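You operate a simulated robot arm through the tools that you are given. There is no shell and no other tool. Be economical: measure what you need, move in short steps, check, and stop when the job is done.

Carry out the task below with a simulated two-armed robot. There is one attempt and no reset: what you move stays moved.

Task
Close the cart down: pot holders on the post, drawer bolted, lamp off.
Fine: the yellow pot holder goes on the upper post peg, the red one on the lower; shut the glass drawer to bolt it.

Only the result counts: the job must be done as asked and must still hold three seconds after the hand-in. Knocking over, shifting, dropping, spilling or breaking anything else fails it.

Robot
Two 7-joint arms with two-finger parallel grippers on one trunk, on a base that drives. Base frame: it is fixed to the floor where the robot stands at the start and does not move with it; the origin is under the middle of the robot, x ahead of it, y to its left, z up. Readings come in mm, degrees, newtons and seconds.
The left shoulder is at the start at [50, 165, 1255], the right one opposite. With the tool pointing down near the work surface each hand reaches from about 100 to 660 mm from the robot's upright axis, wherever it stands, measured 20 degrees to its own side. Places, roughly: drawer bolt [600, -500, 1200]; glass drawer [500, -900, 1200]; lamp switch [100, -1000, 1500]; lower post peg [100, -1100, 600]; tube lamp [600, -700, 1800]; upper post peg [100, -1100, 800]. Payload 3.91 kg a hand.
The TCP of each hand is the grasp point between the finger pads, 30 mm short of the fingertips. In the tool frame z runs along the fingers and y along their closing line. Largest opening 110 mm; finger width 20, thickness 10; the body of the gripper, 48 by 112 mm, starts 55 mm behind the TCP.
Orientation is told as [roll, pitch, yaw] about the base's x, y, z axes, in that order, counted from this pose: with the fingers straight down and closing along the base's y, the tool's x points along the base's -x, its y along +y and its z along -z.

Tools
- The arms move only by the tool drive_tool. It takes "left_plan", "right_plan" or both (then of equal length, played together; a hand with none holds still); each is a list of rows, each a list of 6 numbers: the shift along the base's x, y, z in m, then the turn, a rotation vector about the base's x, y, z in degrees. In form: [[tx, ty, tz, wx, wy, wz], ...]. A call has 1 to 8 rows; each row is the pose to reach, as a shift and turn from the pose commanded when the call began. "left_grip" and "right_grip" are, for a hand that has rows, the closure in counts, from 0 (fully open) to 255 (shut), set as the call begins (left out, the last holds). Rows are played at 5 a second. More than 50 mm and 8.6 degrees between two rows, or a gripper value outside its range, and nothing of the call is played. A pose out of reach is approached as far as the arm can. The call stops where the force on the tool passes 40 N (or 10 N more than at its start, if that is more) or the arm is blocked; 0.2 s more then pass. The fingers move at their own pace (about 45 mm/s each) and stop on an object; they squeeze with about 41 N. The grip force told is the motor's: it shows also when the fingers shut on nothing. Time passes only in rows, and 0.2 s behind the last, so rows that repeat a pose let the fingers close. The reply holds the time, the measured pose of the TCP, the force on the tool along the base axes, the opening and the grip force, in the units named above and with some noise, with the torque about the TCP (base axes, N m) and any sound that the robot's microphone picked up.
- Cameras (640 x 400 px; columns grow to the right, rows downward): "scene" is now at [62.2, -61.9, 1397.6]; the picture's right is [-0.87, -0.49, 0.00], its down [-0.34, 0.60, -0.72] and it looks along [0.36, -0.63, -0.69] (base axes); focal length 214 px, centre (320, 200). "left" rides on the left gripper at [72, -17, -103] in its tool frame; the picture's right is [0.23, 0.97, 0.00], its down [-0.76, 0.18, -0.62] and it looks along [-0.61, 0.14, 0.78] (tool axes); focal length 222 px, centre (320, 200). "right" rides on the right gripper at [72, 17, -103] in its tool frame; the picture's right is [-0.23, 0.97, 0.00], its down [-0.76, -0.18, -0.62] and it looks along [-0.61, -0.14, 0.78] (tool axes); focal length 222 px, centre (320, 200). There is no depth. A picture from a camera that has moved, and an enlarged one, comes with that camera's place and axes in the base frame and with its lens. The place of the scene camera against the robot may be out by one fixed shift of up to 25 mm in any direction.
- camera(camera): a new picture of that camera. It takes no simulated time.
- lift_body(by): slides the trunk up (or, below 0, down) by that many mm; the arms and the scene camera ride with it, the base frame stays. It gives what a move gives, with no picture.
- base_move(legs): drives the robot by 1 to 6 legs, each [ahead, left, turn to the left] in mm, mm and degrees, along the robot's own axes; the way and the turn of a leg run together, so that a leg with both is an arc; at most 1500 mm and 180 degrees a leg. The arms and the cameras ride along, it lands a little off, and it stops where it bumps. It gives what a move gives.
- head_to(pan, tilt): turns the head with the scene camera to pan (to the left, within 80 degrees either way) and tilt (down, from -29 to 69), counted from straight ahead of the robot. It gives what a move gives.
- close_up(camera, box): a new picture of the part [left, top, right, bottom] of that camera's present view, enlarged. It takes no simulated time.
- sign_off(): hands the job in; it is judged then, once.

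Go step by step. Nothing tells you exact positions but the pictures and the camera data: compare them with the known pose of the tool, close in by small moves and look again before you grip or let go. The budget is 120 turns and 100 pictures, counting those below and the enlarged ones. Unless the task says otherwise, let go and move clear before handing in, and close with one line.

The tools are called after "Call:" by a JSON object that holds its "fn" and its "kwargs". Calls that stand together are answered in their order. drive_tool: Moves the arms, as the interface text tells. Its arguments: {"type":"object","properties":{"left_plan":{"type":"array","items":{"type":"array","items":{"type":"number"}}},"left_grip":{"type":"number"},"right_plan":{"type":"array","items":{"type":"array","items":{"type":"number"}}},"right_grip":{"type":"number"}},"required":[]} The other tools are called the same way: lift_body (by) slides the trunk up or down; base_move (legs) drives the base; head_to (pan, tilt) turns the head that bears the scene camera; camera (camera) takes a picture; close_up (camera, box) takes an enlarged picture of a part of a camera's view; sign_off () hands the job in.

At the start:

```text
time_s: 0.0
left_position: [477.9, -30.0, 1000.4]
left_tool_rot: [0.1, 0.0, 0.0]
left_ft_force: [-0.6, 0.3, 1.2]
left_wrist_torque: [-0.01, -0.02, 0.03]
left_finger_gap: 110.2
left_grasp_force: 0.0
right_position: [317.9, -430.7, 999.4]
right_tool_rot: [0.0, 0.0, 0.0]
right_ft_force: [0.5, 0.8, 0.3]
right_wrist_torque: [0.02, 0.04, -0.02]
right_finger_gap: 110.0
right_grasp_force: 0.2
trunk travel left (down, up): [-475.0, 28.0]
robot x, y, heading: [3.8, -0.9, -0.3]
head pan, tilt: [-60.5, 43.6]
```

scene: 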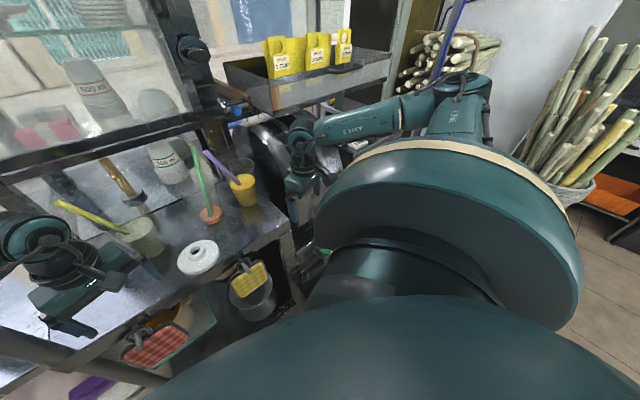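
right: 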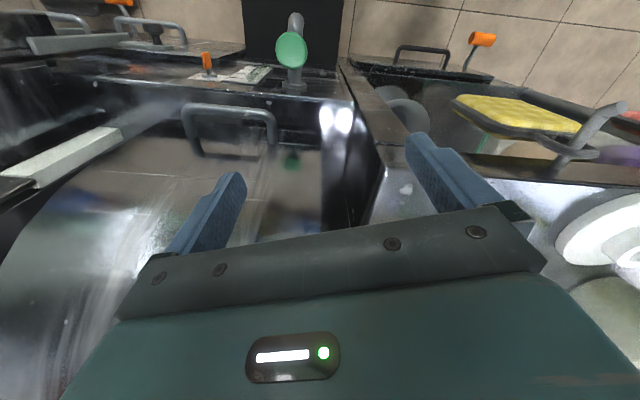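
left: 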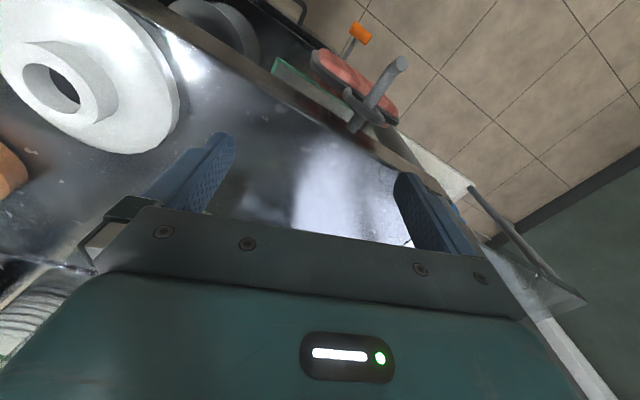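

The pot holders appear to hang at the near edge of the cart (yellow and red), the post and drawer lie to my right. I look around with the head first.

Call:
{"fn": "head_to", "kwargs": {"pan": -75, "tilt": 10}}

Call:
{"fn": "camera", "kwargs": {"camera": "scene"}}

Call:
{"fn": "head_to", "kwargs": {"pan": -30, "tilt": 35}}

Call:
{"fn": "camera", "kwargs": {"camera": "scene"}}

```text
time_s: 1.0
left_position: [479.5, -30.2, 1000.1]
left_tool_rot: [0.0, 0.0, 0.1]
left_ft_force: [0.6, -0.1, 0.2]
left_wrist_torque: [0.03, -0.01, -0.03]
left_finger_gap: 110.0
left_grasp_force: 0.1
right_position: [318.4, -430.5, 998.9]
right_tool_rot: [0.0, 0.0, 0.0]
right_ft_force: [0.5, -0.2, -0.2]
right_wrist_torque: [0.0, 0.01, -0.05]
right_finger_gap: 110.1
right_grasp_force: 0.2
trunk travel left (down, up): [-475.0, 28.0]
robot x, y, heading: [-3.3, -2.0, -0.4]
head pan, tilt: [-75.0, 10.0]
```

```text
96 pictures are left
camera scene: at [45.7, -80.0, 1450.4], right [-0.97, -0.26, 0.0], down [-0.05, 0.17, -0.98], along [0.26, -0.95, -0.17], focal length 214 px, centre (320, 200)
```

scene: 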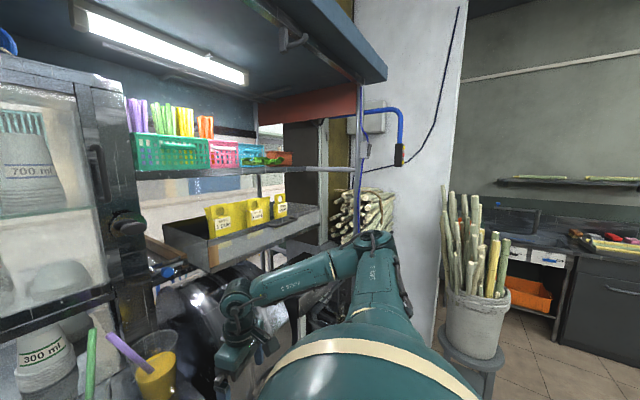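

```text
time_s: 2.1
left_position: [479.6, -30.0, 1000.0]
left_tool_rot: [-0.1, 0.0, 0.0]
left_ft_force: [-0.1, 0.4, -0.7]
left_wrist_torque: [0.01, 0.04, 0.0]
left_finger_gap: 109.9
left_grasp_force: 0.1
right_position: [319.2, -431.2, 998.8]
right_tool_rot: [-0.1, 0.0, 0.0]
right_ft_force: [-0.3, 0.7, 0.1]
right_wrist_torque: [0.03, 0.01, 0.03]
right_finger_gap: 110.1
right_grasp_force: 0.1
trunk travel left (down, up): [-475.0, 28.0]
robot x, y, heading: [1.1, 0.2, 0.2]
head pan, tilt: [-30.0, 35.0]
```

```text
95 pictures are left
camera scene: at [97.8, -34.3, 1410.4], right [-0.5, -0.87, 0.0], down [-0.5, 0.29, -0.82], along [0.71, -0.41, -0.57], focal length 214 px, centre (320, 200)
```

scene: 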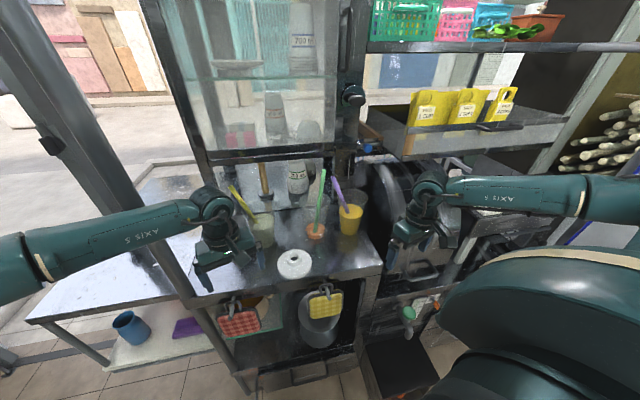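

The drawer seems to be the tray with yellow cards; the bolt is at its left end and the switch on the wall to the right. Looking closer.

Call:
{"fn": "close_up", "kwargs": {"camera": "scene", "box": [320, 60, 600, 235]}}

Call:
{"fn": "close_up", "kwargs": {"camera": "scene", "box": [200, 220, 440, 370]}}

Call:
{"fn": "head_to", "kwargs": {"pan": -80, "tilt": 0}}

Call:
{"fn": "close_up", "kwargs": {"camera": "scene", "box": [100, 60, 420, 260]}}

```text
2.29 times, centred on (460, 148) of scene
camera zoom: at [97.8, -34.3, 1410.4], right [-0.5, -0.87, 0.0], down [-0.5, 0.29, -0.82], along [0.71, -0.41, -0.57], focal length 490 px, centre (0, 320)
```

zoom: 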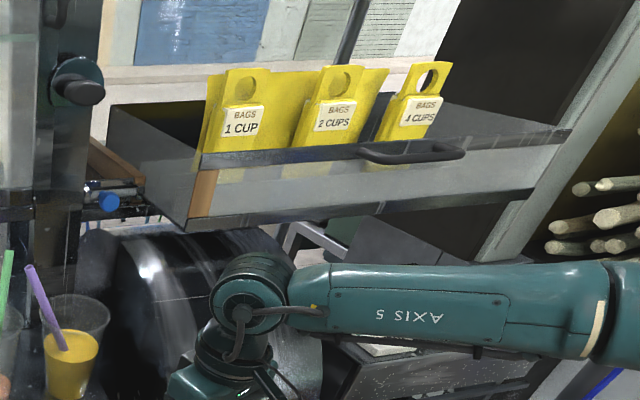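

```text
2.67 times, centred on (320, 295) of scene
camera zoom: at [97.8, -34.3, 1410.4], right [-0.5, -0.87, 0.0], down [-0.5, 0.29, -0.82], along [0.71, -0.41, -0.57], focal length 572 px, centre (320, -53)
```

zoom: 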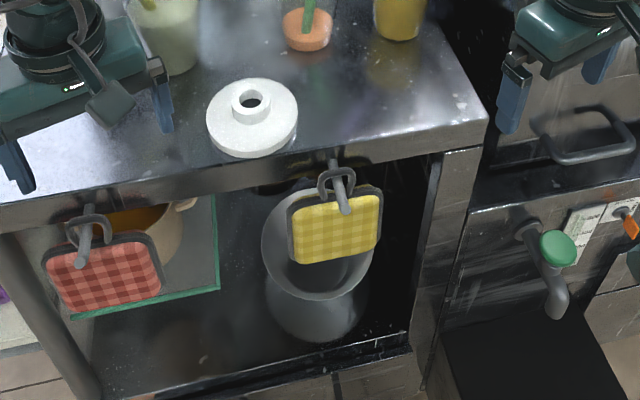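

```text
time_s: 3.3
left_position: [480.7, -30.7, 999.5]
left_tool_rot: [0.0, 0.0, 0.0]
left_ft_force: [0.2, -0.5, 0.0]
left_wrist_torque: [0.04, 0.01, 0.05]
left_finger_gap: 110.0
left_grasp_force: 0.1
right_position: [317.7, -429.8, 1000.1]
right_tool_rot: [0.0, 0.0, 0.0]
right_ft_force: [-0.9, -0.3, -0.7]
right_wrist_torque: [-0.01, -0.02, 0.0]
right_finger_gap: 110.0
right_grasp_force: 0.0
trunk travel left (down, up): [-475.0, 28.0]
robot x, y, heading: [-0.0, -4.4, 0.0]
head pan, tilt: [-80.0, 0.0]
```

```text
2.00 times, centred on (260, 160) of scene
camera zoom: at [37.3, -78.9, 1466.4], right [-0.98, -0.17, 0.0], down [0.0, 0.0, -1.0], along [0.17, -0.98, 0.0], focal length 429 px, centre (440, 280)
```

zoom: 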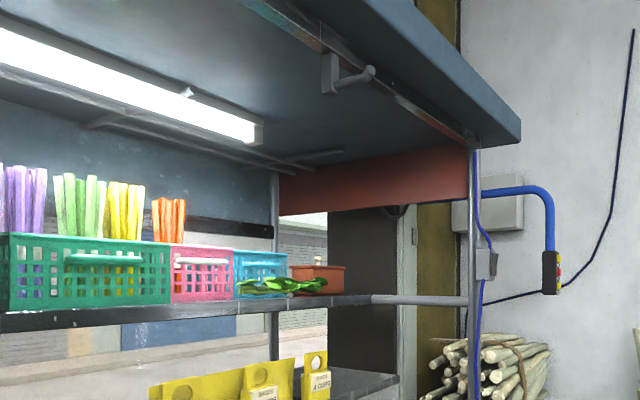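

The small grey box on the corner post is the lamp switch; the pot holders hang on hooks at the counter's front edge. I turn the robot to the right to see the post and its pegs without my arm in the way.

Call:
{"fn": "base_move", "kwargs": {"legs": [[-150, 0, 0], [0, 0, -75]]}}

Call:
{"fn": "head_to", "kwargs": {"pan": 0, "tilt": 30}}

Call:
{"fn": "camera", "kwargs": {"camera": "scene"}}

```text
time_s: 7.9
left_position: [-60.7, -472.9, 1000.0]
left_tool_rot: [-0.1, -0.1, -75.7]
left_ft_force: [0.6, 0.3, -0.1]
left_wrist_torque: [0.0, 0.0, -0.01]
left_finger_gap: 109.8
left_grasp_force: 0.0
right_position: [-487.5, -414.8, 1001.1]
right_tool_rot: [-0.1, 0.0, -75.7]
right_ft_force: [0.2, 0.0, 0.0]
right_wrist_torque: [-0.02, 0.01, 0.0]
right_finger_gap: 109.6
right_grasp_force: 0.1
trunk travel left (down, up): [-475.0, 28.0]
robot x, y, heading: [-148.6, 1.6, -75.8]
head pan, tilt: [-80.0, 0.0]
```

```text
time_s: 9.5
left_position: [-60.1, -472.0, 1000.5]
left_tool_rot: [-0.1, 0.0, -75.7]
left_ft_force: [-0.6, 0.4, 0.1]
left_wrist_torque: [-0.02, 0.0, 0.0]
left_finger_gap: 110.3
left_grasp_force: 0.0
right_position: [-487.6, -414.1, 999.7]
right_tool_rot: [0.0, -0.1, -75.7]
right_ft_force: [0.2, 0.5, 0.0]
right_wrist_torque: [0.0, -0.01, -0.04]
right_finger_gap: 109.9
right_grasp_force: 0.1
trunk travel left (down, up): [-475.0, 28.0]
robot x, y, heading: [-143.6, -2.6, -76.1]
head pan, tilt: [0.0, 30.0]
```

```text
91 pictures are left
camera scene: at [-126.4, -106.6, 1418.2], right [-0.97, -0.25, 0.0], down [-0.12, 0.48, -0.87], along [0.21, -0.84, -0.5], focal length 214 px, centre (320, 200)
```

scene: 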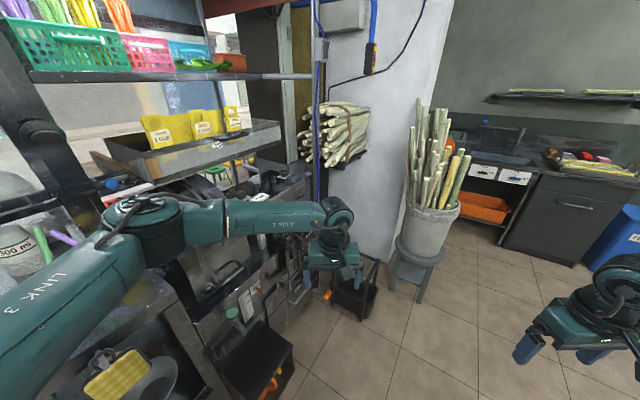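

The left hand hides the pegs; I swing it to the robot's left and look again.

Call:
{"fn": "drive_tool", "kwargs": {"left_plan": [[0.03, 0.03, 0, 0, 0, 0], [0.07, 0.05, 0, 0, 0, 0], [0.11, 0.07, 0, 0, 0, 0], [0.15, 0.09, 0, 0, 0, 0], [0.19, 0.11, 0, 0, 0, 0]]}}

Call:
{"fn": "camera", "kwargs": {"camera": "scene"}}

Call:
{"fn": "close_up", "kwargs": {"camera": "scene", "box": [220, 130, 420, 255]}}

Call:
{"fn": "close_up", "kwargs": {"camera": "scene", "box": [260, 0, 420, 100]}}

```text
time_s: 10.7
left_position: [131.9, -360.6, 1000.9]
left_tool_rot: [-0.1, -0.1, -75.9]
left_ft_force: [0.0, -0.3, 0.0]
left_wrist_torque: [0.01, 0.06, -0.02]
left_finger_gap: 110.1
left_grasp_force: 0.0
right_position: [-486.8, -414.6, 1002.1]
right_tool_rot: [-0.1, 0.0, -75.6]
right_ft_force: [-0.2, 0.6, 0.0]
right_wrist_torque: [0.0, 0.02, 0.0]
right_finger_gap: 110.0
right_grasp_force: 0.1
trunk travel left (down, up): [-475.0, 28.0]
robot x, y, heading: [-144.7, 3.3, -75.8]
head pan, tilt: [0.0, 30.0]
```

```text
90 pictures are left
camera scene: at [-125.5, -105.7, 1418.2], right [-0.97, -0.25, 0.0], down [-0.12, 0.48, -0.87], along [0.21, -0.84, -0.5], focal length 214 px, centre (320, 200)
```

scene: 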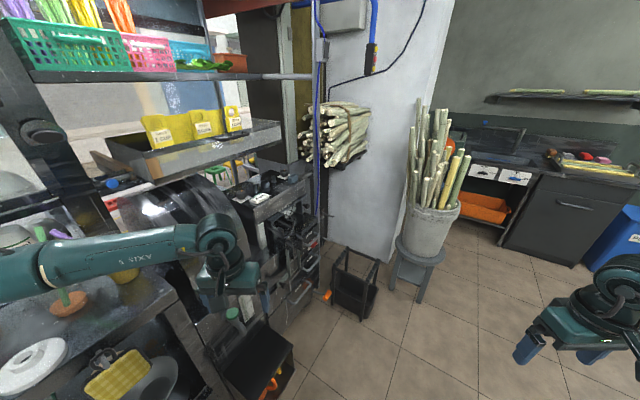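

```text
3.20 times, centred on (320, 192) of scene
camera zoom: at [-125.5, -105.7, 1418.2], right [-0.97, -0.25, 0.0], down [-0.12, 0.48, -0.87], along [0.21, -0.84, -0.5], focal length 686 px, centre (320, 224)
```

zoom: 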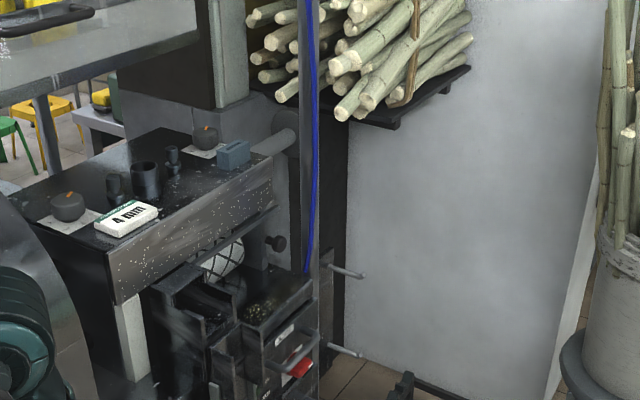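

```text
4.00 times, centred on (340, 50) of scene
camera zoom: at [-125.5, -105.7, 1418.2], right [-0.97, -0.25, 0.0], down [-0.12, 0.48, -0.87], along [0.21, -0.84, -0.5], focal length 858 px, centre (240, 800)
```

zoom: 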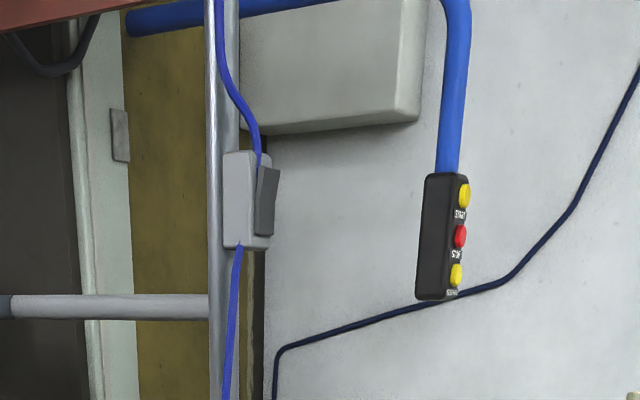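

The pegs stick out of the post toward the front, parallel to the pot-holder hooks; the switch rocker is on the grey box high on the post. Now I turn back square to the counter front to measure the pot holders.

Call:
{"fn": "base_move", "kwargs": {"legs": [[0, 0, 60]]}}

Call:
{"fn": "head_to", "kwargs": {"pan": 0, "tilt": 45}}

Call:
{"fn": "camera", "kwargs": {"camera": "scene"}}

```text
time_s: 13.7
left_position: [303.8, 60.0, 1000.6]
left_tool_rot: [0.0, 0.0, -16.0]
left_ft_force: [0.1, 0.3, 0.4]
left_wrist_torque: [-0.03, 0.01, -0.01]
left_finger_gap: 110.0
left_grasp_force: 0.0
right_position: [38.8, -502.6, 1000.5]
right_tool_rot: [0.0, -0.1, -16.0]
right_ft_force: [0.7, 0.5, -0.5]
right_wrist_torque: [0.02, 0.01, 0.03]
right_finger_gap: 110.0
right_grasp_force: 0.0
trunk travel left (down, up): [-475.0, 28.0]
robot x, y, heading: [-148.1, 1.2, -15.8]
head pan, tilt: [0.0, 30.0]
```

```text
time_s: 14.5
left_position: [303.5, 59.3, 999.9]
left_tool_rot: [0.0, 0.0, -16.0]
left_ft_force: [-0.8, 0.5, -0.6]
left_wrist_torque: [-0.04, -0.02, 0.01]
left_finger_gap: 110.1
left_grasp_force: 0.0
right_position: [37.8, -501.9, 1000.5]
right_tool_rot: [0.0, 0.1, -15.9]
right_ft_force: [-0.4, 0.0, 0.1]
right_wrist_torque: [0.04, 0.03, 0.01]
right_finger_gap: 110.0
right_grasp_force: 0.0
trunk travel left (down, up): [-475.0, 28.0]
robot x, y, heading: [-147.1, -1.6, -15.9]
head pan, tilt: [0.0, 45.0]
```

```text
87 pictures are left
camera scene: at [-49.5, -21.0, 1395.6], right [-0.28, -0.96, 0.0], down [-0.68, 0.19, -0.71], along [0.68, -0.2, -0.71], focal length 214 px, centre (320, 200)
```

scene: 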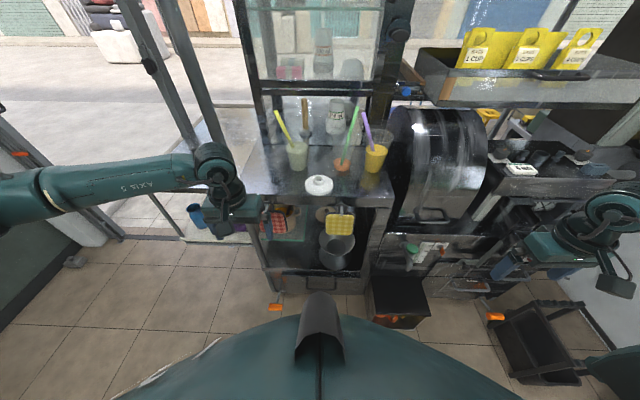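

Square to the cart now; pads are about 620–640 mm ahead. I move forward a bit and inspect the hooks closely.

Call:
{"fn": "base_move", "kwargs": {"legs": [[120, 0, 0]]}}

Call:
{"fn": "close_up", "kwargs": {"camera": "scene", "box": [220, 190, 420, 315]}}

Call:
{"fn": "camera", "kwargs": {"camera": "left"}}

```text
time_s: 15.7
left_position: [419.3, 25.5, 999.4]
left_tool_rot: [0.0, 0.1, -16.1]
left_ft_force: [0.7, 1.2, -1.2]
left_wrist_torque: [0.0, 0.01, -0.01]
left_finger_gap: 110.3
left_grasp_force: 0.0
right_position: [154.2, -534.8, 999.8]
right_tool_rot: [0.0, 0.0, -15.9]
right_ft_force: [0.2, -0.6, -0.2]
right_wrist_torque: [0.03, 0.01, -0.02]
right_finger_gap: 109.8
right_grasp_force: 0.1
trunk travel left (down, up): [-475.0, 28.0]
robot x, y, heading: [-35.2, -34.2, -15.8]
head pan, tilt: [0.0, 45.0]
```

```text
3.20 times, centred on (320, 252) of scene
camera zoom: at [66.4, -54.2, 1395.4], right [-0.28, -0.96, 0.0], down [-0.68, 0.19, -0.71], along [0.68, -0.19, -0.71], focal length 686 px, centre (320, 32)
```

zoom: 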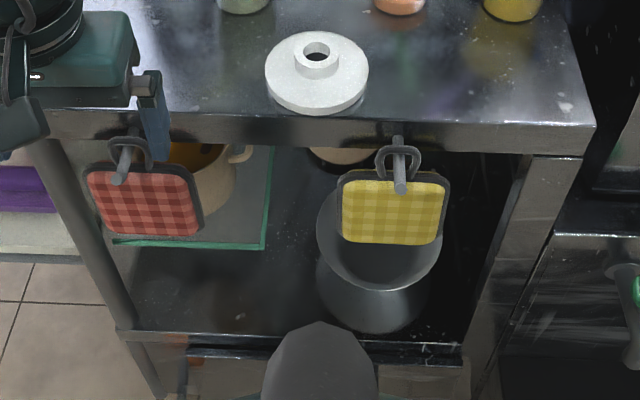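

```text
85 pictures are left
camera left: at [344.8, 29.2, 1102.7], right [0.05, 1.0, 0.0], down [0.78, -0.04, 0.62], along [0.62, -0.03, -0.78], focal length 222 px, centre (320, 200)
```

left: 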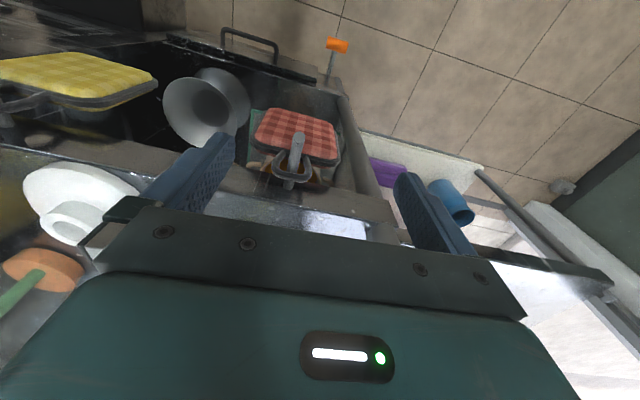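

Triangulating between cameras puts the counter top near z≈960 and the red hook tip near (414, 8, 935). I back off a bit and turn the left hand to point horizontally forward, so it can take the red pad by its side edges.

Call:
{"fn": "base_move", "kwargs": {"legs": [[-150, 0, 0]]}}

Call:
{"fn": "drive_tool", "kwargs": {"left_plan": [[0, 0, -0.02, -2.2, -7.7, 0], [0.0, 0, -0.04, -4.4, -15.4, 0], [0.0, 0.0, -0.06, -6.6, -23.0, 0], [0.0, 0.0, -0.08, -8.8, -30.7, 0], [0.0, 0.0, -0.1, -11.0, -38.4, 0], [0.0, 0.0, -0.12, -13.2, -46.1, 0], [0.0, 0.0, -0.13, -15.4, -53.8, 0]]}}

Call:
{"fn": "drive_tool", "kwargs": {"left_plan": [[0, 0, 0, -2.2, -7.7, 0], [0.0, 0, 0, -4.4, -15.4, 0], [0.0, 0.0, 0, -6.6, -23.0, 0], [0.0, 0.0, 0, -8.8, -30.7, 0], [0.01, -0.01, 0, -9.4, -32.7, 0]]}}

Call:
{"fn": "camera", "kwargs": {"camera": "left"}}

Call:
{"fn": "camera", "kwargs": {"camera": "scene"}}

```text
time_s: 17.1
left_position: [275.5, 67.0, 999.9]
left_tool_rot: [0.0, 0.0, -16.1]
left_ft_force: [-0.3, 0.5, -0.3]
left_wrist_torque: [-0.04, -0.03, 0.03]
left_finger_gap: 110.0
left_grasp_force: 0.1
right_position: [7.5, -494.2, 999.1]
right_tool_rot: [-0.1, 0.1, -16.1]
right_ft_force: [-0.1, 0.0, -0.6]
right_wrist_torque: [-0.02, -0.05, 0.02]
right_finger_gap: 110.1
right_grasp_force: 0.0
trunk travel left (down, up): [-475.0, 28.0]
robot x, y, heading: [-178.1, 6.3, -16.0]
head pan, tilt: [0.0, 45.0]
```

```text
time_s: 18.7
left_position: [275.2, 65.7, 910.7]
left_tool_rot: [0.0, -36.0, -16.1]
left_ft_force: [0.5, 0.4, 0.7]
left_wrist_torque: [0.01, 0.01, 0.03]
left_finger_gap: 110.2
left_grasp_force: 0.1
left hand out of reach, approached as far as the arm can: row 5, 6, 7
right_position: [9.7, -495.2, 1000.3]
right_tool_rot: [0.0, 0.0, -16.0]
right_ft_force: [-0.2, 1.1, 0.2]
right_wrist_torque: [-0.03, 0.03, 0.02]
right_finger_gap: 109.8
right_grasp_force: 0.1
trunk travel left (down, up): [-475.0, 28.0]
robot x, y, heading: [-176.2, 8.1, -15.7]
head pan, tilt: [0.0, 45.0]
```

```text
time_s: 19.9
left_position: [275.4, 65.4, 909.5]
left_tool_rot: [0.0, -35.9, -16.1]
left_ft_force: [0.6, 0.1, -0.3]
left_wrist_torque: [-0.02, 0.0, -0.01]
left_finger_gap: 109.8
left_grasp_force: 0.1
left hand out of reach, approached as far as the arm can: row 1, 2, 3, 4, 5
right_position: [9.7, -493.8, 1000.0]
right_tool_rot: [-0.1, 0.0, -16.1]
right_ft_force: [-0.1, -0.7, 1.5]
right_wrist_torque: [0.03, -0.01, 0.01]
right_finger_gap: 109.8
right_grasp_force: 0.1
trunk travel left (down, up): [-475.0, 28.0]
robot x, y, heading: [-179.3, 6.1, -15.8]
head pan, tilt: [0.0, 45.0]
```

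```text
84 pictures are left
camera left: at [155.7, 82.4, 950.6], right [0.09, 0.99, -0.13], down [0.29, 0.1, 0.95], along [0.95, -0.13, -0.28], focal length 222 px, centre (320, 200)
```

left: 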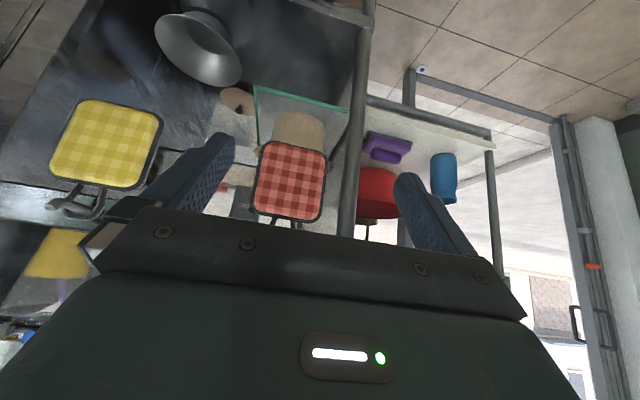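

```text
83 pictures are left
camera scene: at [-78.6, -12.7, 1395.5], right [-0.28, -0.96, 0.0], down [-0.68, 0.2, -0.71], along [0.68, -0.2, -0.71], focal length 214 px, centre (320, 200)
```

scene: 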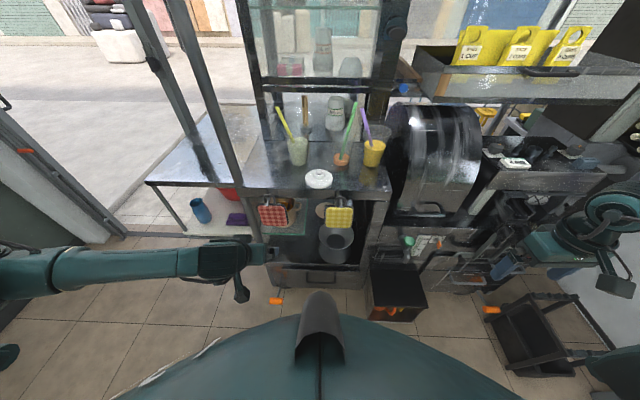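

The wrist can't level out this close with the shoulder so high; the pads are visible well though. I lower the trunk so the arm can point forward level.

Call:
{"fn": "lift_body", "kwargs": {"by": -300}}

Call:
{"fn": "drive_tool", "kwargs": {"left_plan": [[0, 0, 0.04, -2.2, -7.7, 0], [0.0, 0, 0.08, -4.4, -15.4, 0], [0.0, 0.0, 0.12, -6.6, -23.0, 0], [0.0, 0.0, 0.16, -8.8, -30.7, 0], [0, 0, 0.2, -11.0, -38.4, 0], [0, 0, 0.24, -13.2, -46.1, 0], [0, 0, 0.26, -14.9, -51.9, 0]]}}

Call:
{"fn": "camera", "kwargs": {"camera": "left"}}

Call:
{"fn": "head_to", "kwargs": {"pan": 0, "tilt": 25}}

Call:
{"fn": "camera", "kwargs": {"camera": "scene"}}

```text
time_s: 22.9
left_position: [275.1, 67.4, 609.7]
left_tool_rot: [0.0, -35.9, -16.0]
left_ft_force: [0.4, -0.6, 0.0]
left_wrist_torque: [0.02, 0.05, 0.02]
left_finger_gap: 110.0
left_grasp_force: 0.1
right_position: [9.2, -493.2, 699.4]
right_tool_rot: [0.0, 0.0, -16.1]
right_ft_force: [0.4, 0.1, 0.1]
right_wrist_torque: [0.0, 0.02, 0.02]
right_finger_gap: 109.9
right_grasp_force: 0.1
trunk travel left (down, up): [-175.0, 328.0]
robot x, y, heading: [-175.5, 11.1, -16.0]
head pan, tilt: [0.0, 45.0]
```

```text
time_s: 24.5
left_position: [269.5, 10.4, 881.0]
left_tool_rot: [14.5, -89.9, -30.2]
left_ft_force: [0.1, 0.1, 0.2]
left_wrist_torque: [0.01, 0.03, -0.01]
left_finger_gap: 110.0
left_grasp_force: 0.0
left hand out of reach, approached as far as the arm can: row 2, 3, 4, 5, 6, 7
right_position: [8.7, -494.1, 699.9]
right_tool_rot: [0.0, 0.0, -16.1]
right_ft_force: [0.3, 0.1, -0.7]
right_wrist_torque: [0.0, -0.02, 0.03]
right_finger_gap: 109.8
right_grasp_force: 0.0
trunk travel left (down, up): [-175.0, 328.0]
robot x, y, heading: [-176.6, 8.1, -15.9]
head pan, tilt: [0.0, 45.0]
```

```text
82 pictures are left
camera left: at [165.4, 21.9, 808.8], right [0.26, 0.94, -0.23], down [-0.55, 0.34, 0.76], along [0.79, -0.08, 0.61], focal length 222 px, centre (320, 200)
```

left: 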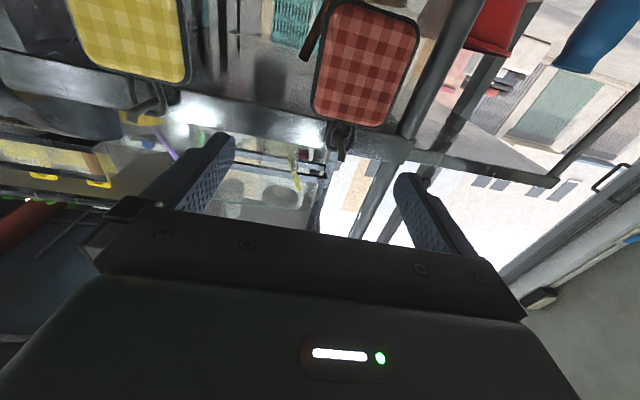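

```text
time_s: 25.3
left_position: [269.6, 10.3, 879.9]
left_tool_rot: [10.5, -89.8, -26.2]
left_ft_force: [0.3, -0.4, -0.1]
left_wrist_torque: [-0.03, 0.0, 0.01]
left_finger_gap: 109.9
left_grasp_force: 0.1
right_position: [8.6, -494.9, 699.2]
right_tool_rot: [0.1, 0.0, -16.1]
right_ft_force: [0.3, 0.4, 0.1]
right_wrist_torque: [-0.01, -0.01, -0.01]
right_finger_gap: 110.0
right_grasp_force: 0.1
trunk travel left (down, up): [-175.0, 328.0]
robot x, y, heading: [-177.7, 7.8, -16.2]
head pan, tilt: [0.0, 25.0]
```

```text
81 pictures are left
camera scene: at [-68.2, -15.7, 1126.1], right [-0.28, -0.96, 0.0], down [-0.41, 0.12, -0.91], along [0.87, -0.25, -0.42], focal length 214 px, centre (320, 200)
```

scene: 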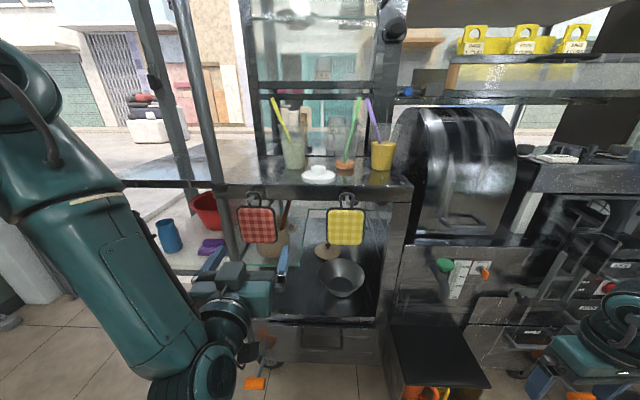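

The left hand now points level and forward, below the pads' height. I zoom in on the pads from this front view.

Call:
{"fn": "close_up", "kwargs": {"camera": "scene", "box": [200, 170, 400, 295]}}

Call:
{"fn": "close_up", "kwargs": {"camera": "left", "box": [60, 0, 440, 237]}}

```text
3.20 times, centred on (300, 232) of scene
camera zoom: at [-68.2, -15.7, 1126.1], right [-0.28, -0.96, 0.0], down [-0.41, 0.12, -0.91], along [0.87, -0.25, -0.42], focal length 686 px, centre (384, 96)
```

zoom: 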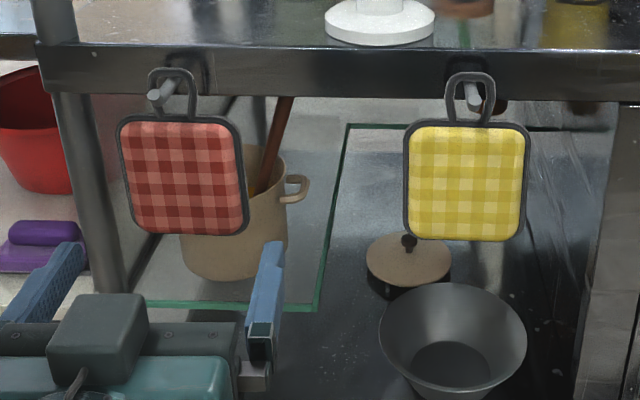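

```text
1.68 times, centred on (250, 118) of left
camera zoom: at [165.3, 22.1, 808.5], right [0.26, 0.94, -0.23], down [-0.55, 0.34, 0.76], along [0.79, -0.08, 0.6], focal length 374 px, centre (438, 337)
```

zoom: 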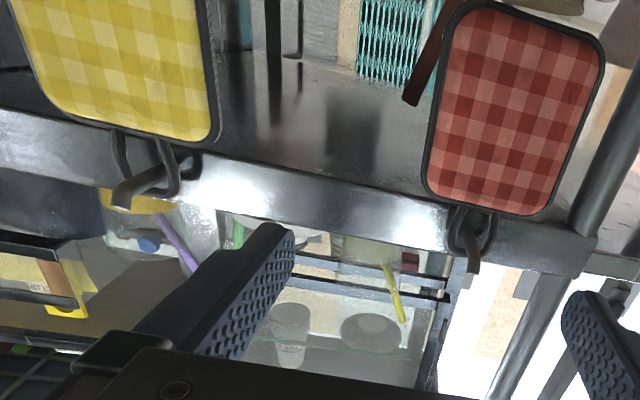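

Ring of the red holder estimated at (450, -5, 911), hook tip about 40 mm nearer to me. I'll grip the ring from the front with fingers either side; first a pre-pose on that line.

Call:
{"fn": "drive_tool", "kwargs": {"left_plan": [[0.034, 0.009, 0.01, 0, 0, 0], [0.068, 0.018, 0.02, 0, 0, 0], [0.068, 0.018, 0.02, 0, 0, 0]]}}

Call:
{"fn": "camera", "kwargs": {"camera": "left"}}

Call:
{"fn": "close_up", "kwargs": {"camera": "scene", "box": [200, 170, 400, 295]}}

```text
time_s: 26.1
left_position: [317.7, -3.1, 916.0]
left_tool_rot: [14.9, -89.8, -30.8]
left_ft_force: [-0.6, -0.9, 0.3]
left_wrist_torque: [0.05, 0.01, -0.02]
left_finger_gap: 109.6
left_grasp_force: 0.1
left hand out of reach, approached as far as the arm can: row 1, 2, 3
right_position: [8.9, -494.4, 701.1]
right_tool_rot: [0.0, 0.1, -16.1]
right_ft_force: [0.2, 0.4, 0.6]
right_wrist_torque: [-0.01, 0.0, 0.0]
right_finger_gap: 110.0
right_grasp_force: 0.0
trunk travel left (down, up): [-175.0, 328.0]
robot x, y, heading: [-178.1, 5.8, -16.1]
head pan, tilt: [0.0, 25.0]
```

```text
78 pictures are left
camera left: at [213.4, 8.1, 844.2], right [0.26, 0.94, -0.23], down [-0.55, 0.34, 0.76], along [0.79, -0.08, 0.6], focal length 222 px, centre (320, 200)
```

left: 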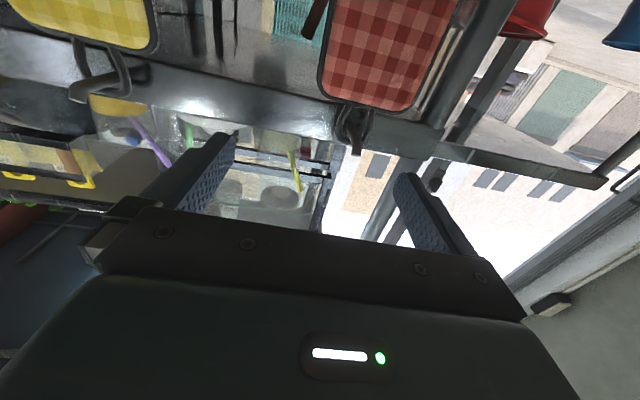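

```text
3.20 times, centred on (300, 232) of scene
camera zoom: at [-68.2, -15.7, 1126.1], right [-0.28, -0.96, 0.0], down [-0.41, 0.12, -0.91], along [0.87, -0.25, -0.42], focal length 686 px, centre (384, 96)
```

zoom: 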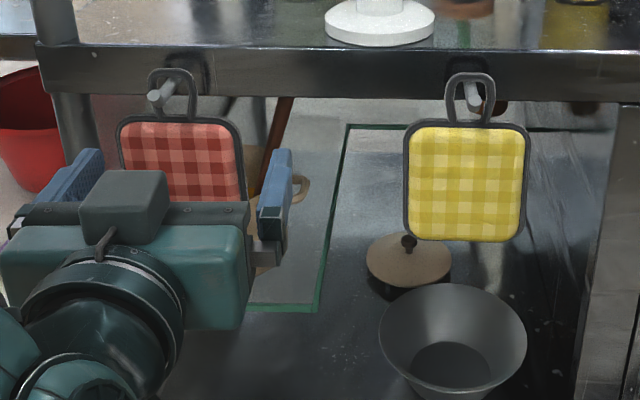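

Still folded too close to the body; I back the base off so the arm can work in its comfortable range.

Call:
{"fn": "base_move", "kwargs": {"legs": [[-130, 0, 0]]}}

Call:
{"fn": "drive_tool", "kwargs": {"left_plan": [[0.03, -0.01, 0, 0, 0, 0], [0.03, -0.01, 0.0, 0, 0, 0]]}}

```text
time_s: 27.4
left_position: [192.1, 32.0, 915.9]
left_tool_rot: [13.7, -89.8, -29.7]
left_ft_force: [-0.5, -0.1, 0.7]
left_wrist_torque: [-0.04, 0.02, 0.0]
left_finger_gap: 109.9
left_grasp_force: 0.0
right_position: [-116.8, -457.2, 699.6]
right_tool_rot: [0.0, 0.0, -16.1]
right_ft_force: [-0.5, -0.1, -0.4]
right_wrist_torque: [0.01, 0.02, -0.01]
right_finger_gap: 110.0
right_grasp_force: 0.0
trunk travel left (down, up): [-175.0, 328.0]
robot x, y, heading: [-300.4, 46.1, -16.4]
head pan, tilt: [0.0, 25.0]
```

```text
time_s: 28.0
left_position: [221.1, 17.2, 916.6]
left_tool_rot: [6.2, -89.7, -21.9]
left_ft_force: [-0.5, -0.2, -0.3]
left_wrist_torque: [0.01, 0.02, 0.0]
left_finger_gap: 110.0
left_grasp_force: 0.0
left hand out of reach, approached as far as the arm can: row 1, 2
right_position: [-116.1, -459.2, 698.8]
right_tool_rot: [0.0, 0.0, -16.2]
right_ft_force: [-0.4, -0.3, -0.8]
right_wrist_torque: [-0.03, 0.01, 0.01]
right_finger_gap: 110.0
right_grasp_force: 0.0
trunk travel left (down, up): [-175.0, 328.0]
robot x, y, heading: [-303.4, 43.1, -16.1]
head pan, tilt: [0.0, 25.0]
```

The command tracks the actual pose; I move on toward the pre-pose where the arm has more room.

Call:
{"fn": "drive_tool", "kwargs": {"left_plan": [[0.04, 0.004, -0.005, 0, 0, 0], [0.08, 0.008, -0.01, 0, 0, 0], [0.117, 0.011, -0.017, 0, 0, 0], [0.117, 0.011, -0.017, 0, 0, 0]]}}

```text
time_s: 29.0
left_position: [320.9, -14.0, 929.1]
left_tool_rot: [3.3, -88.8, -17.9]
left_ft_force: [0.1, -0.1, -1.0]
left_wrist_torque: [-0.02, 0.0, 0.01]
left_finger_gap: 110.1
left_grasp_force: 0.1
left hand out of reach, approached as far as the arm can: row 1, 2, 3, 4
right_position: [-116.1, -458.0, 700.1]
right_tool_rot: [0.0, 0.1, -16.3]
right_ft_force: [0.7, -0.2, 0.1]
right_wrist_torque: [0.0, 0.03, 0.0]
right_finger_gap: 110.2
right_grasp_force: 0.0
trunk travel left (down, up): [-175.0, 328.0]
robot x, y, heading: [-303.3, 42.2, -16.5]
head pan, tilt: [0.0, 25.0]
```

It's at a wrist limit when fully level. I tilt the fingers ~25° downward, which suits the ring grip equally well.

Call:
{"fn": "drive_tool", "kwargs": {"left_plan": [[0.0, 0.01, 0, 2.2, 7.7, 0], [0.005, 0.02, -0.005, 4.4, 15.4, 0], [0.01, 0.03, -0.01, 6.6, 23.1, 0], [0.017, 0.042, -0.01, 6.9, 24.0, 0], [0.017, 0.042, -0.01, 6.9, 24.0, 0]]}}

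```text
time_s: 30.2
left_position: [339.6, 30.1, 919.7]
left_tool_rot: [0.2, -64.8, -16.1]
left_ft_force: [-0.1, 0.0, 0.2]
left_wrist_torque: [-0.04, 0.0, -0.01]
left_finger_gap: 110.0
left_grasp_force: 0.1
right_position: [-116.1, -458.5, 700.3]
right_tool_rot: [0.1, 0.1, -16.2]
right_ft_force: [-0.4, 0.0, -0.1]
right_wrist_torque: [0.0, 0.02, -0.02]
right_finger_gap: 110.0
right_grasp_force: 0.0
trunk travel left (down, up): [-175.0, 328.0]
robot x, y, heading: [-301.7, 45.8, -16.3]
head pan, tilt: [0.0, 25.0]
```

Now it reaches exactly. A look from both cameras before closing in.

Call:
{"fn": "camera", "kwargs": {"camera": "left"}}

Call:
{"fn": "close_up", "kwargs": {"camera": "scene", "box": [220, 150, 380, 250]}}

```text
76 pictures are left
camera left: at [215.8, 47.8, 897.7], right [0.18, 0.96, -0.2], down [-0.18, 0.24, 0.95], along [0.97, -0.13, 0.22], focal length 222 px, centre (320, 200)
```

left: 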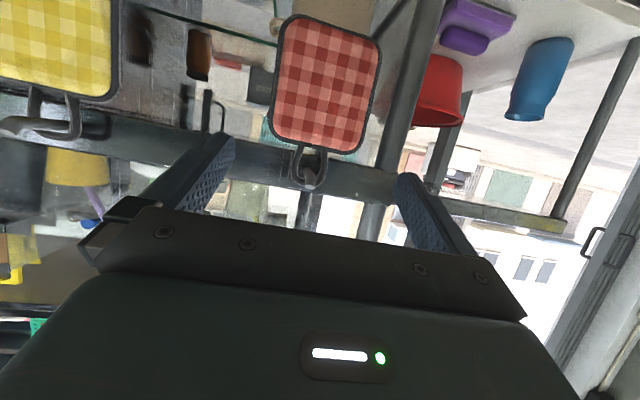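

```text
4.00 times, centred on (300, 200) of scene
camera zoom: at [-192.6, 20.0, 1126.1], right [-0.28, -0.96, 0.0], down [-0.41, 0.12, -0.91], along [0.87, -0.25, -0.42], focal length 858 px, centre (400, 200)
```

zoom: 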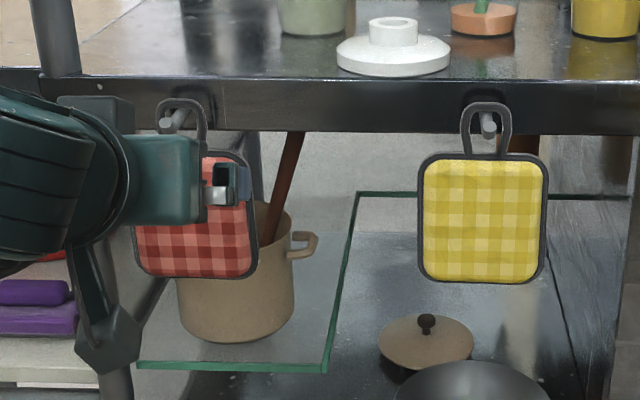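

Left wrist camera puts the ring at about (450, -4, 918). I close in 65 mm and check again.

Call:
{"fn": "drive_tool", "kwargs": {"left_plan": [[0.032, -0.01, 0, 0, 0, 0], [0.065, -0.02, 0.0, 0, 0, 0], [0.065, -0.02, 0.0, 0, 0, 0]]}}

Call:
{"fn": "camera", "kwargs": {"camera": "left"}}

Call:
{"fn": "close_up", "kwargs": {"camera": "scene", "box": [220, 150, 380, 250]}}

```text
time_s: 31.0
left_position: [406.4, 11.2, 920.4]
left_tool_rot: [0.2, -64.7, -16.2]
left_ft_force: [-0.1, -0.5, -0.1]
left_wrist_torque: [0.01, 0.02, 0.02]
left_finger_gap: 109.9
left_grasp_force: 0.1
right_position: [-115.7, -458.7, 699.8]
right_tool_rot: [0.0, 0.0, -16.3]
right_ft_force: [0.9, -0.4, 0.0]
right_wrist_torque: [-0.01, -0.01, 0.0]
right_finger_gap: 110.0
right_grasp_force: 0.0
trunk travel left (down, up): [-175.0, 328.0]
robot x, y, heading: [-301.5, 44.6, -16.3]
head pan, tilt: [0.0, 25.0]
```

```text
74 pictures are left
camera left: at [281.9, 28.3, 898.7], right [0.18, 0.96, -0.2], down [-0.18, 0.24, 0.95], along [0.97, -0.13, 0.22], focal length 222 px, centre (320, 200)
```

left: 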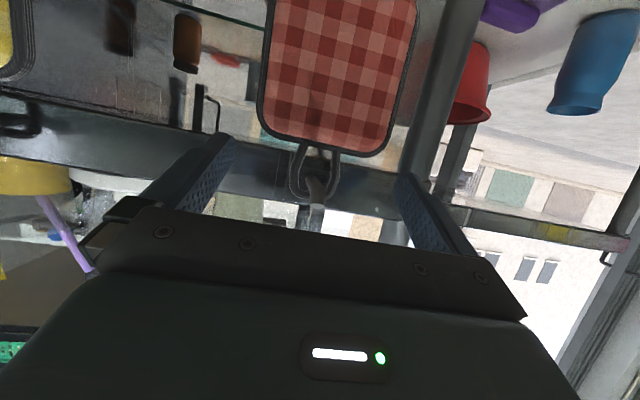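

```text
4.00 times, centred on (300, 200) of scene
camera zoom: at [-192.6, 20.0, 1126.1], right [-0.28, -0.96, 0.0], down [-0.41, 0.12, -0.91], along [0.87, -0.25, -0.42], focal length 858 px, centre (400, 200)
```

zoom: 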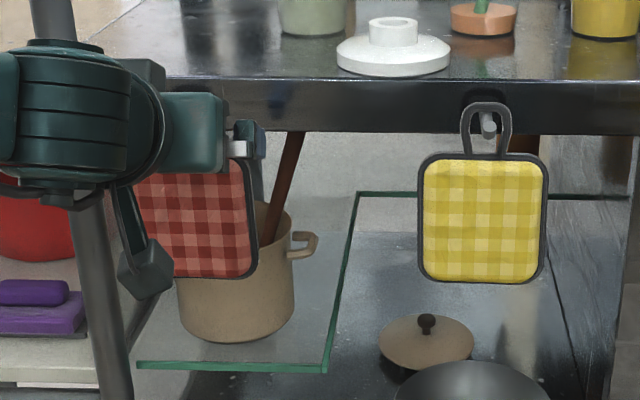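

Consistent; ring centred between the fingers. I advance the last 30 mm and close.

Call:
{"fn": "drive_tool", "kwargs": {"left_plan": [[0.015, -0.005, -0.002, 0, 0, 0], [0.03, -0.009, -0.004, 0, 0, 0], [0.03, -0.009, -0.004, 0, 0, 0]]}}

Call:
{"fn": "camera", "kwargs": {"camera": "left"}}

```text
time_s: 31.8
left_position: [435.4, 1.4, 916.5]
left_tool_rot: [0.2, -64.7, -16.2]
left_ft_force: [0.7, 0.0, 0.5]
left_wrist_torque: [-0.02, -0.02, 0.02]
left_finger_gap: 109.9
left_grasp_force: 0.0
right_position: [-115.6, -459.6, 699.3]
right_tool_rot: [0.0, 0.0, -16.1]
right_ft_force: [-0.7, -0.1, -0.5]
right_wrist_torque: [0.0, 0.0, -0.01]
right_finger_gap: 110.1
right_grasp_force: 0.0
trunk travel left (down, up): [-175.0, 328.0]
robot x, y, heading: [-301.5, 43.8, -16.3]
head pan, tilt: [0.0, 25.0]
```

```text
72 pictures are left
camera left: at [311.0, 17.8, 894.4], right [0.17, 0.96, -0.2], down [-0.18, 0.24, 0.95], along [0.97, -0.13, 0.22], focal length 222 px, centre (320, 200)
```

left: 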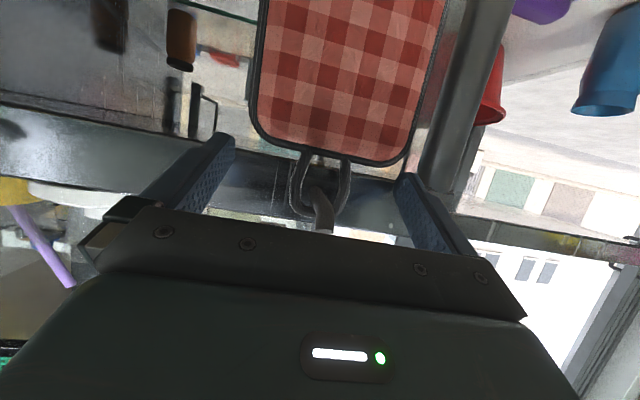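

Ring is between the fingers just past the grasp point. Closing.

Call:
{"fn": "drive_tool", "kwargs": {"left_plan": [[0, 0, 0, 0, 0, 0], [0, 0, 0, 0, 0, 0], [0, 0, 0, 0, 0, 0], [0, 0, 0, 0, 0, 0], [0, 0, 0, 0, 0, 0], [0, 0, 0, 0, 0, 0], [0, 0, 0, 0, 0, 0]], "left_grip": 255}}

Call:
{"fn": "camera", "kwargs": {"camera": "left"}}

```text
time_s: 33.4
left_position: [435.4, -1.1, 915.6]
left_tool_rot: [0.2, -64.8, -16.1]
left_ft_force: [0.0, -0.5, 0.9]
left_wrist_torque: [0.0, 0.0, 0.02]
left_finger_gap: 37.6
left_grasp_force: 40.8
right_position: [-115.1, -459.3, 699.1]
right_tool_rot: [0.1, 0.0, -16.2]
right_ft_force: [0.2, -0.3, -0.2]
right_wrist_torque: [0.03, 0.01, 0.0]
right_finger_gap: 109.9
right_grasp_force: 0.1
trunk travel left (down, up): [-175.0, 328.0]
robot x, y, heading: [-302.7, 43.8, -16.1]
head pan, tilt: [0.0, 25.0]
```

```text
71 pictures are left
camera left: at [310.8, 17.8, 894.6], right [0.17, 0.96, -0.2], down [-0.18, 0.24, 0.95], along [0.97, -0.13, 0.22], focal length 222 px, centre (320, 200)
```

left: 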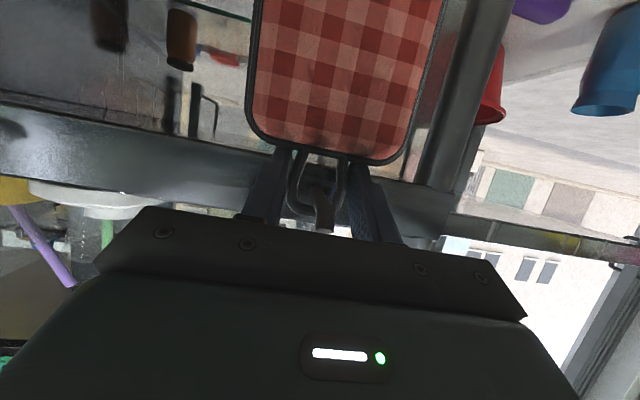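

Gripped (gap 37.6 mm). I lift slightly and draw it off the hook outward.

Call:
{"fn": "drive_tool", "kwargs": {"left_plan": [[0, 0, 0.008, 0, 0, 0], [-0.014, 0.004, 0.012, 0, 0, 0], [-0.029, 0.008, 0.016, 0, 0, 0], [-0.043, 0.012, 0.02, 0, 0, 0], [-0.06, 0.017, 0.022, 0, 0, 0], [-0.09, 0.026, 0.022, 0, 0, 0]]}}

Call:
{"fn": "camera", "kwargs": {"camera": "left"}}

Call:
{"fn": "camera", "kwargs": {"camera": "scene"}}

```text
time_s: 34.8
left_position: [344.5, 26.9, 937.7]
left_tool_rot: [0.1, -64.9, -16.0]
left_ft_force: [-0.2, -0.1, -0.4]
left_wrist_torque: [0.02, -0.02, -0.01]
left_finger_gap: 37.8
left_grasp_force: 41.6
right_position: [-115.8, -457.9, 700.5]
right_tool_rot: [0.0, 0.0, -16.1]
right_ft_force: [0.1, 0.0, -0.5]
right_wrist_torque: [-0.02, -0.01, 0.02]
right_finger_gap: 110.0
right_grasp_force: 0.2
trunk travel left (down, up): [-175.0, 328.0]
robot x, y, heading: [-305.8, 45.2, -16.3]
head pan, tilt: [0.0, 25.0]
```

```text
70 pictures are left
camera left: at [220.1, 43.9, 915.8], right [0.17, 0.96, -0.2], down [-0.18, 0.24, 0.95], along [0.97, -0.13, 0.22], focal length 222 px, centre (320, 200)
```

left: 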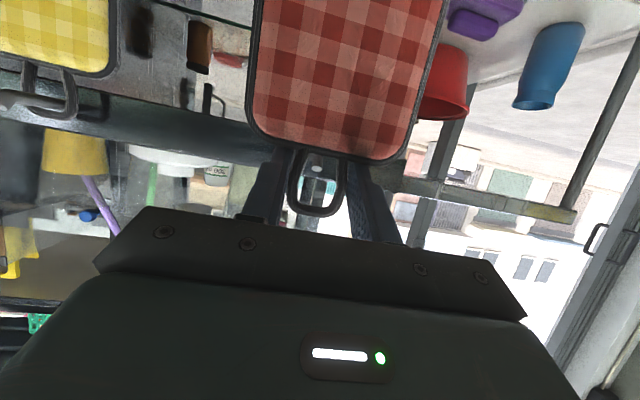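

```text
69 pictures are left
camera scene: at [-192.6, 20.0, 1126.1], right [-0.28, -0.96, 0.0], down [-0.41, 0.12, -0.91], along [0.87, -0.25, -0.42], focal length 214 px, centre (320, 200)
```

scene: 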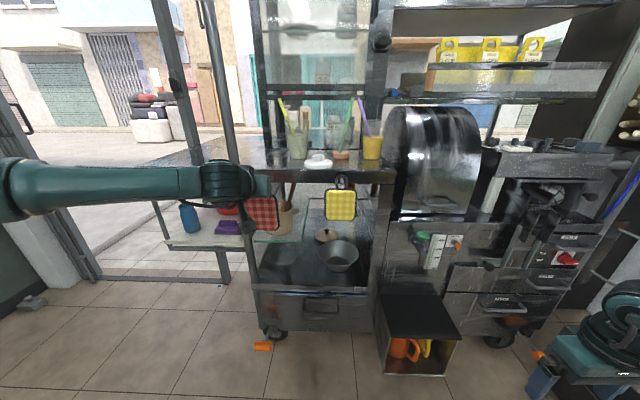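

The red pad is off and held firmly. Next the right hand toward the yellow pad, ring estimated at (386, -227, 911), same tilt.

Call:
{"fn": "drive_tool", "kwargs": {"right_plan": [[0.03, 0.02, 0.03, -1.5, -5.3, 0], [0.06, 0.04, 0.06, -3.0, -10.6, 0], [0.09, 0.06, 0.09, -4.5, -15.8, 0], [0.12, 0.08, 0.12, -6.0, -21, 0], [0.15, 0.1, 0.15, -7.5, -26.1, 0], [0.18, 0.12, 0.18, -9, -31.4, 0], [0.21, 0.14, 0.2, -10.5, -36.6, 0], [0.245, 0.16, 0.21, -12, -41.8, 0]]}}

Call:
{"fn": "drive_tool", "kwargs": {"right_plan": [[0.03, 0.02, 0.0, -1.5, -5.3, 0], [0.06, 0.04, 0.0, -3.0, -10.6, 0], [0.09, 0.06, 0.0, -4.5, -15.8, 0], [0.12, 0.08, 0.003, -5.9, -20.6, 0], [0.148, 0.104, 0.008, -5.9, -20.6, 0], [0.148, 0.104, 0.008, -5.9, -20.6, 0]]}}

Call:
{"fn": "camera", "kwargs": {"camera": "right"}}

```text
time_s: 36.6
left_position: [345.1, 27.3, 937.1]
left_tool_rot: [0.2, -64.8, -16.1]
left_ft_force: [-0.1, 0.2, -0.5]
left_wrist_torque: [-0.02, 0.0, 0.0]
left_finger_gap: 37.5
left_grasp_force: 40.9
right_position: [131.6, -298.6, 909.8]
right_tool_rot: [0.2, -43.5, -16.3]
right_ft_force: [0.3, 0.1, -0.8]
right_wrist_torque: [-0.03, -0.01, -0.03]
right_finger_gap: 109.9
right_grasp_force: 0.1
trunk travel left (down, up): [-175.0, 328.0]
robot x, y, heading: [-299.9, 47.1, -16.3]
head pan, tilt: [0.0, 25.0]
```

```text
time_s: 38.0
left_position: [344.6, 26.5, 938.0]
left_tool_rot: [0.3, -64.8, -16.0]
left_ft_force: [0.1, 0.0, -0.3]
left_wrist_torque: [0.02, -0.02, 0.02]
left_finger_gap: 37.5
left_grasp_force: 40.6
right_position: [277.3, -192.0, 918.2]
right_tool_rot: [0.2, -64.9, -16.4]
right_ft_force: [0.1, 0.9, 0.1]
right_wrist_torque: [-0.01, 0.01, 0.01]
right_finger_gap: 110.0
right_grasp_force: 0.1
trunk travel left (down, up): [-175.0, 328.0]
robot x, y, heading: [-303.5, 41.9, -16.1]
head pan, tilt: [0.0, 25.0]
```

```text
68 pictures are left
camera right: at [162.9, -140.2, 896.4], right [0.36, 0.91, 0.21], down [-0.28, -0.11, 0.95], along [0.89, -0.4, 0.22], focal length 222 px, centre (320, 200)
```

right: 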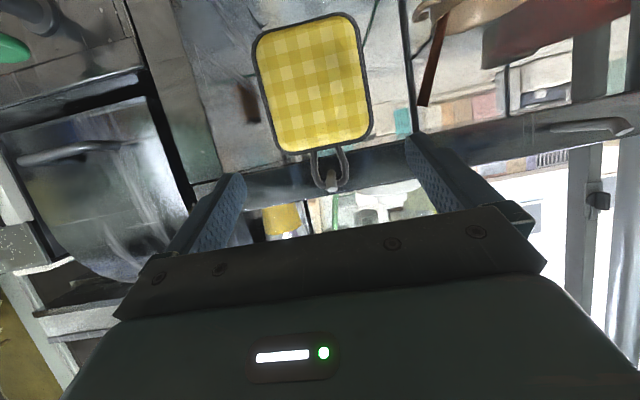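

Centred well. I close in to straddle the ring.

Call:
{"fn": "drive_tool", "kwargs": {"right_plan": [[0.032, -0.009, -0.001, 0, 0, 0], [0.064, -0.018, -0.002, 0, 0, 0], [0.08, -0.022, -0.003, 0, 0, 0], [0.095, -0.026, -0.003, 0, 0, 0], [0.095, -0.026, -0.003, 0, 0, 0]]}}

Call:
{"fn": "camera", "kwargs": {"camera": "right"}}

```text
time_s: 39.0
left_position: [342.1, 26.4, 937.9]
left_tool_rot: [0.3, -65.0, -16.2]
left_ft_force: [0.2, -0.4, -0.9]
left_wrist_torque: [-0.03, 0.02, 0.0]
left_finger_gap: 37.4
left_grasp_force: 41.0
right_position: [364.4, -216.4, 915.7]
right_tool_rot: [0.5, -64.6, -16.9]
right_ft_force: [-14.5, 3.3, 4.3]
right_wrist_torque: [-0.29, 0.03, -0.83]
right_finger_gap: 110.1
right_grasp_force: 0.0
trunk travel left (down, up): [-175.0, 328.0]
robot x, y, heading: [-305.6, 40.6, -16.3]
head pan, tilt: [0.0, 25.0]
stopped in row 4 (right hand): the force on the tool passed its limit (the readings are from after the stop); the commanded pose is now the measured one
```

```text
67 pictures are left
camera right: at [250.3, -166.3, 894.7], right [0.37, 0.91, 0.21], down [-0.28, -0.11, 0.96], along [0.89, -0.41, 0.21], focal length 222 px, centre (320, 200)
```

right: 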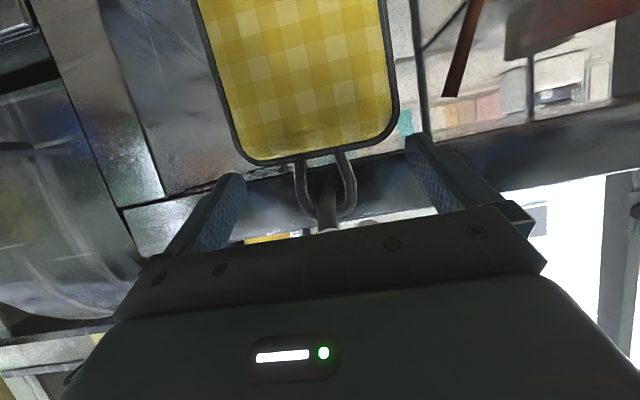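

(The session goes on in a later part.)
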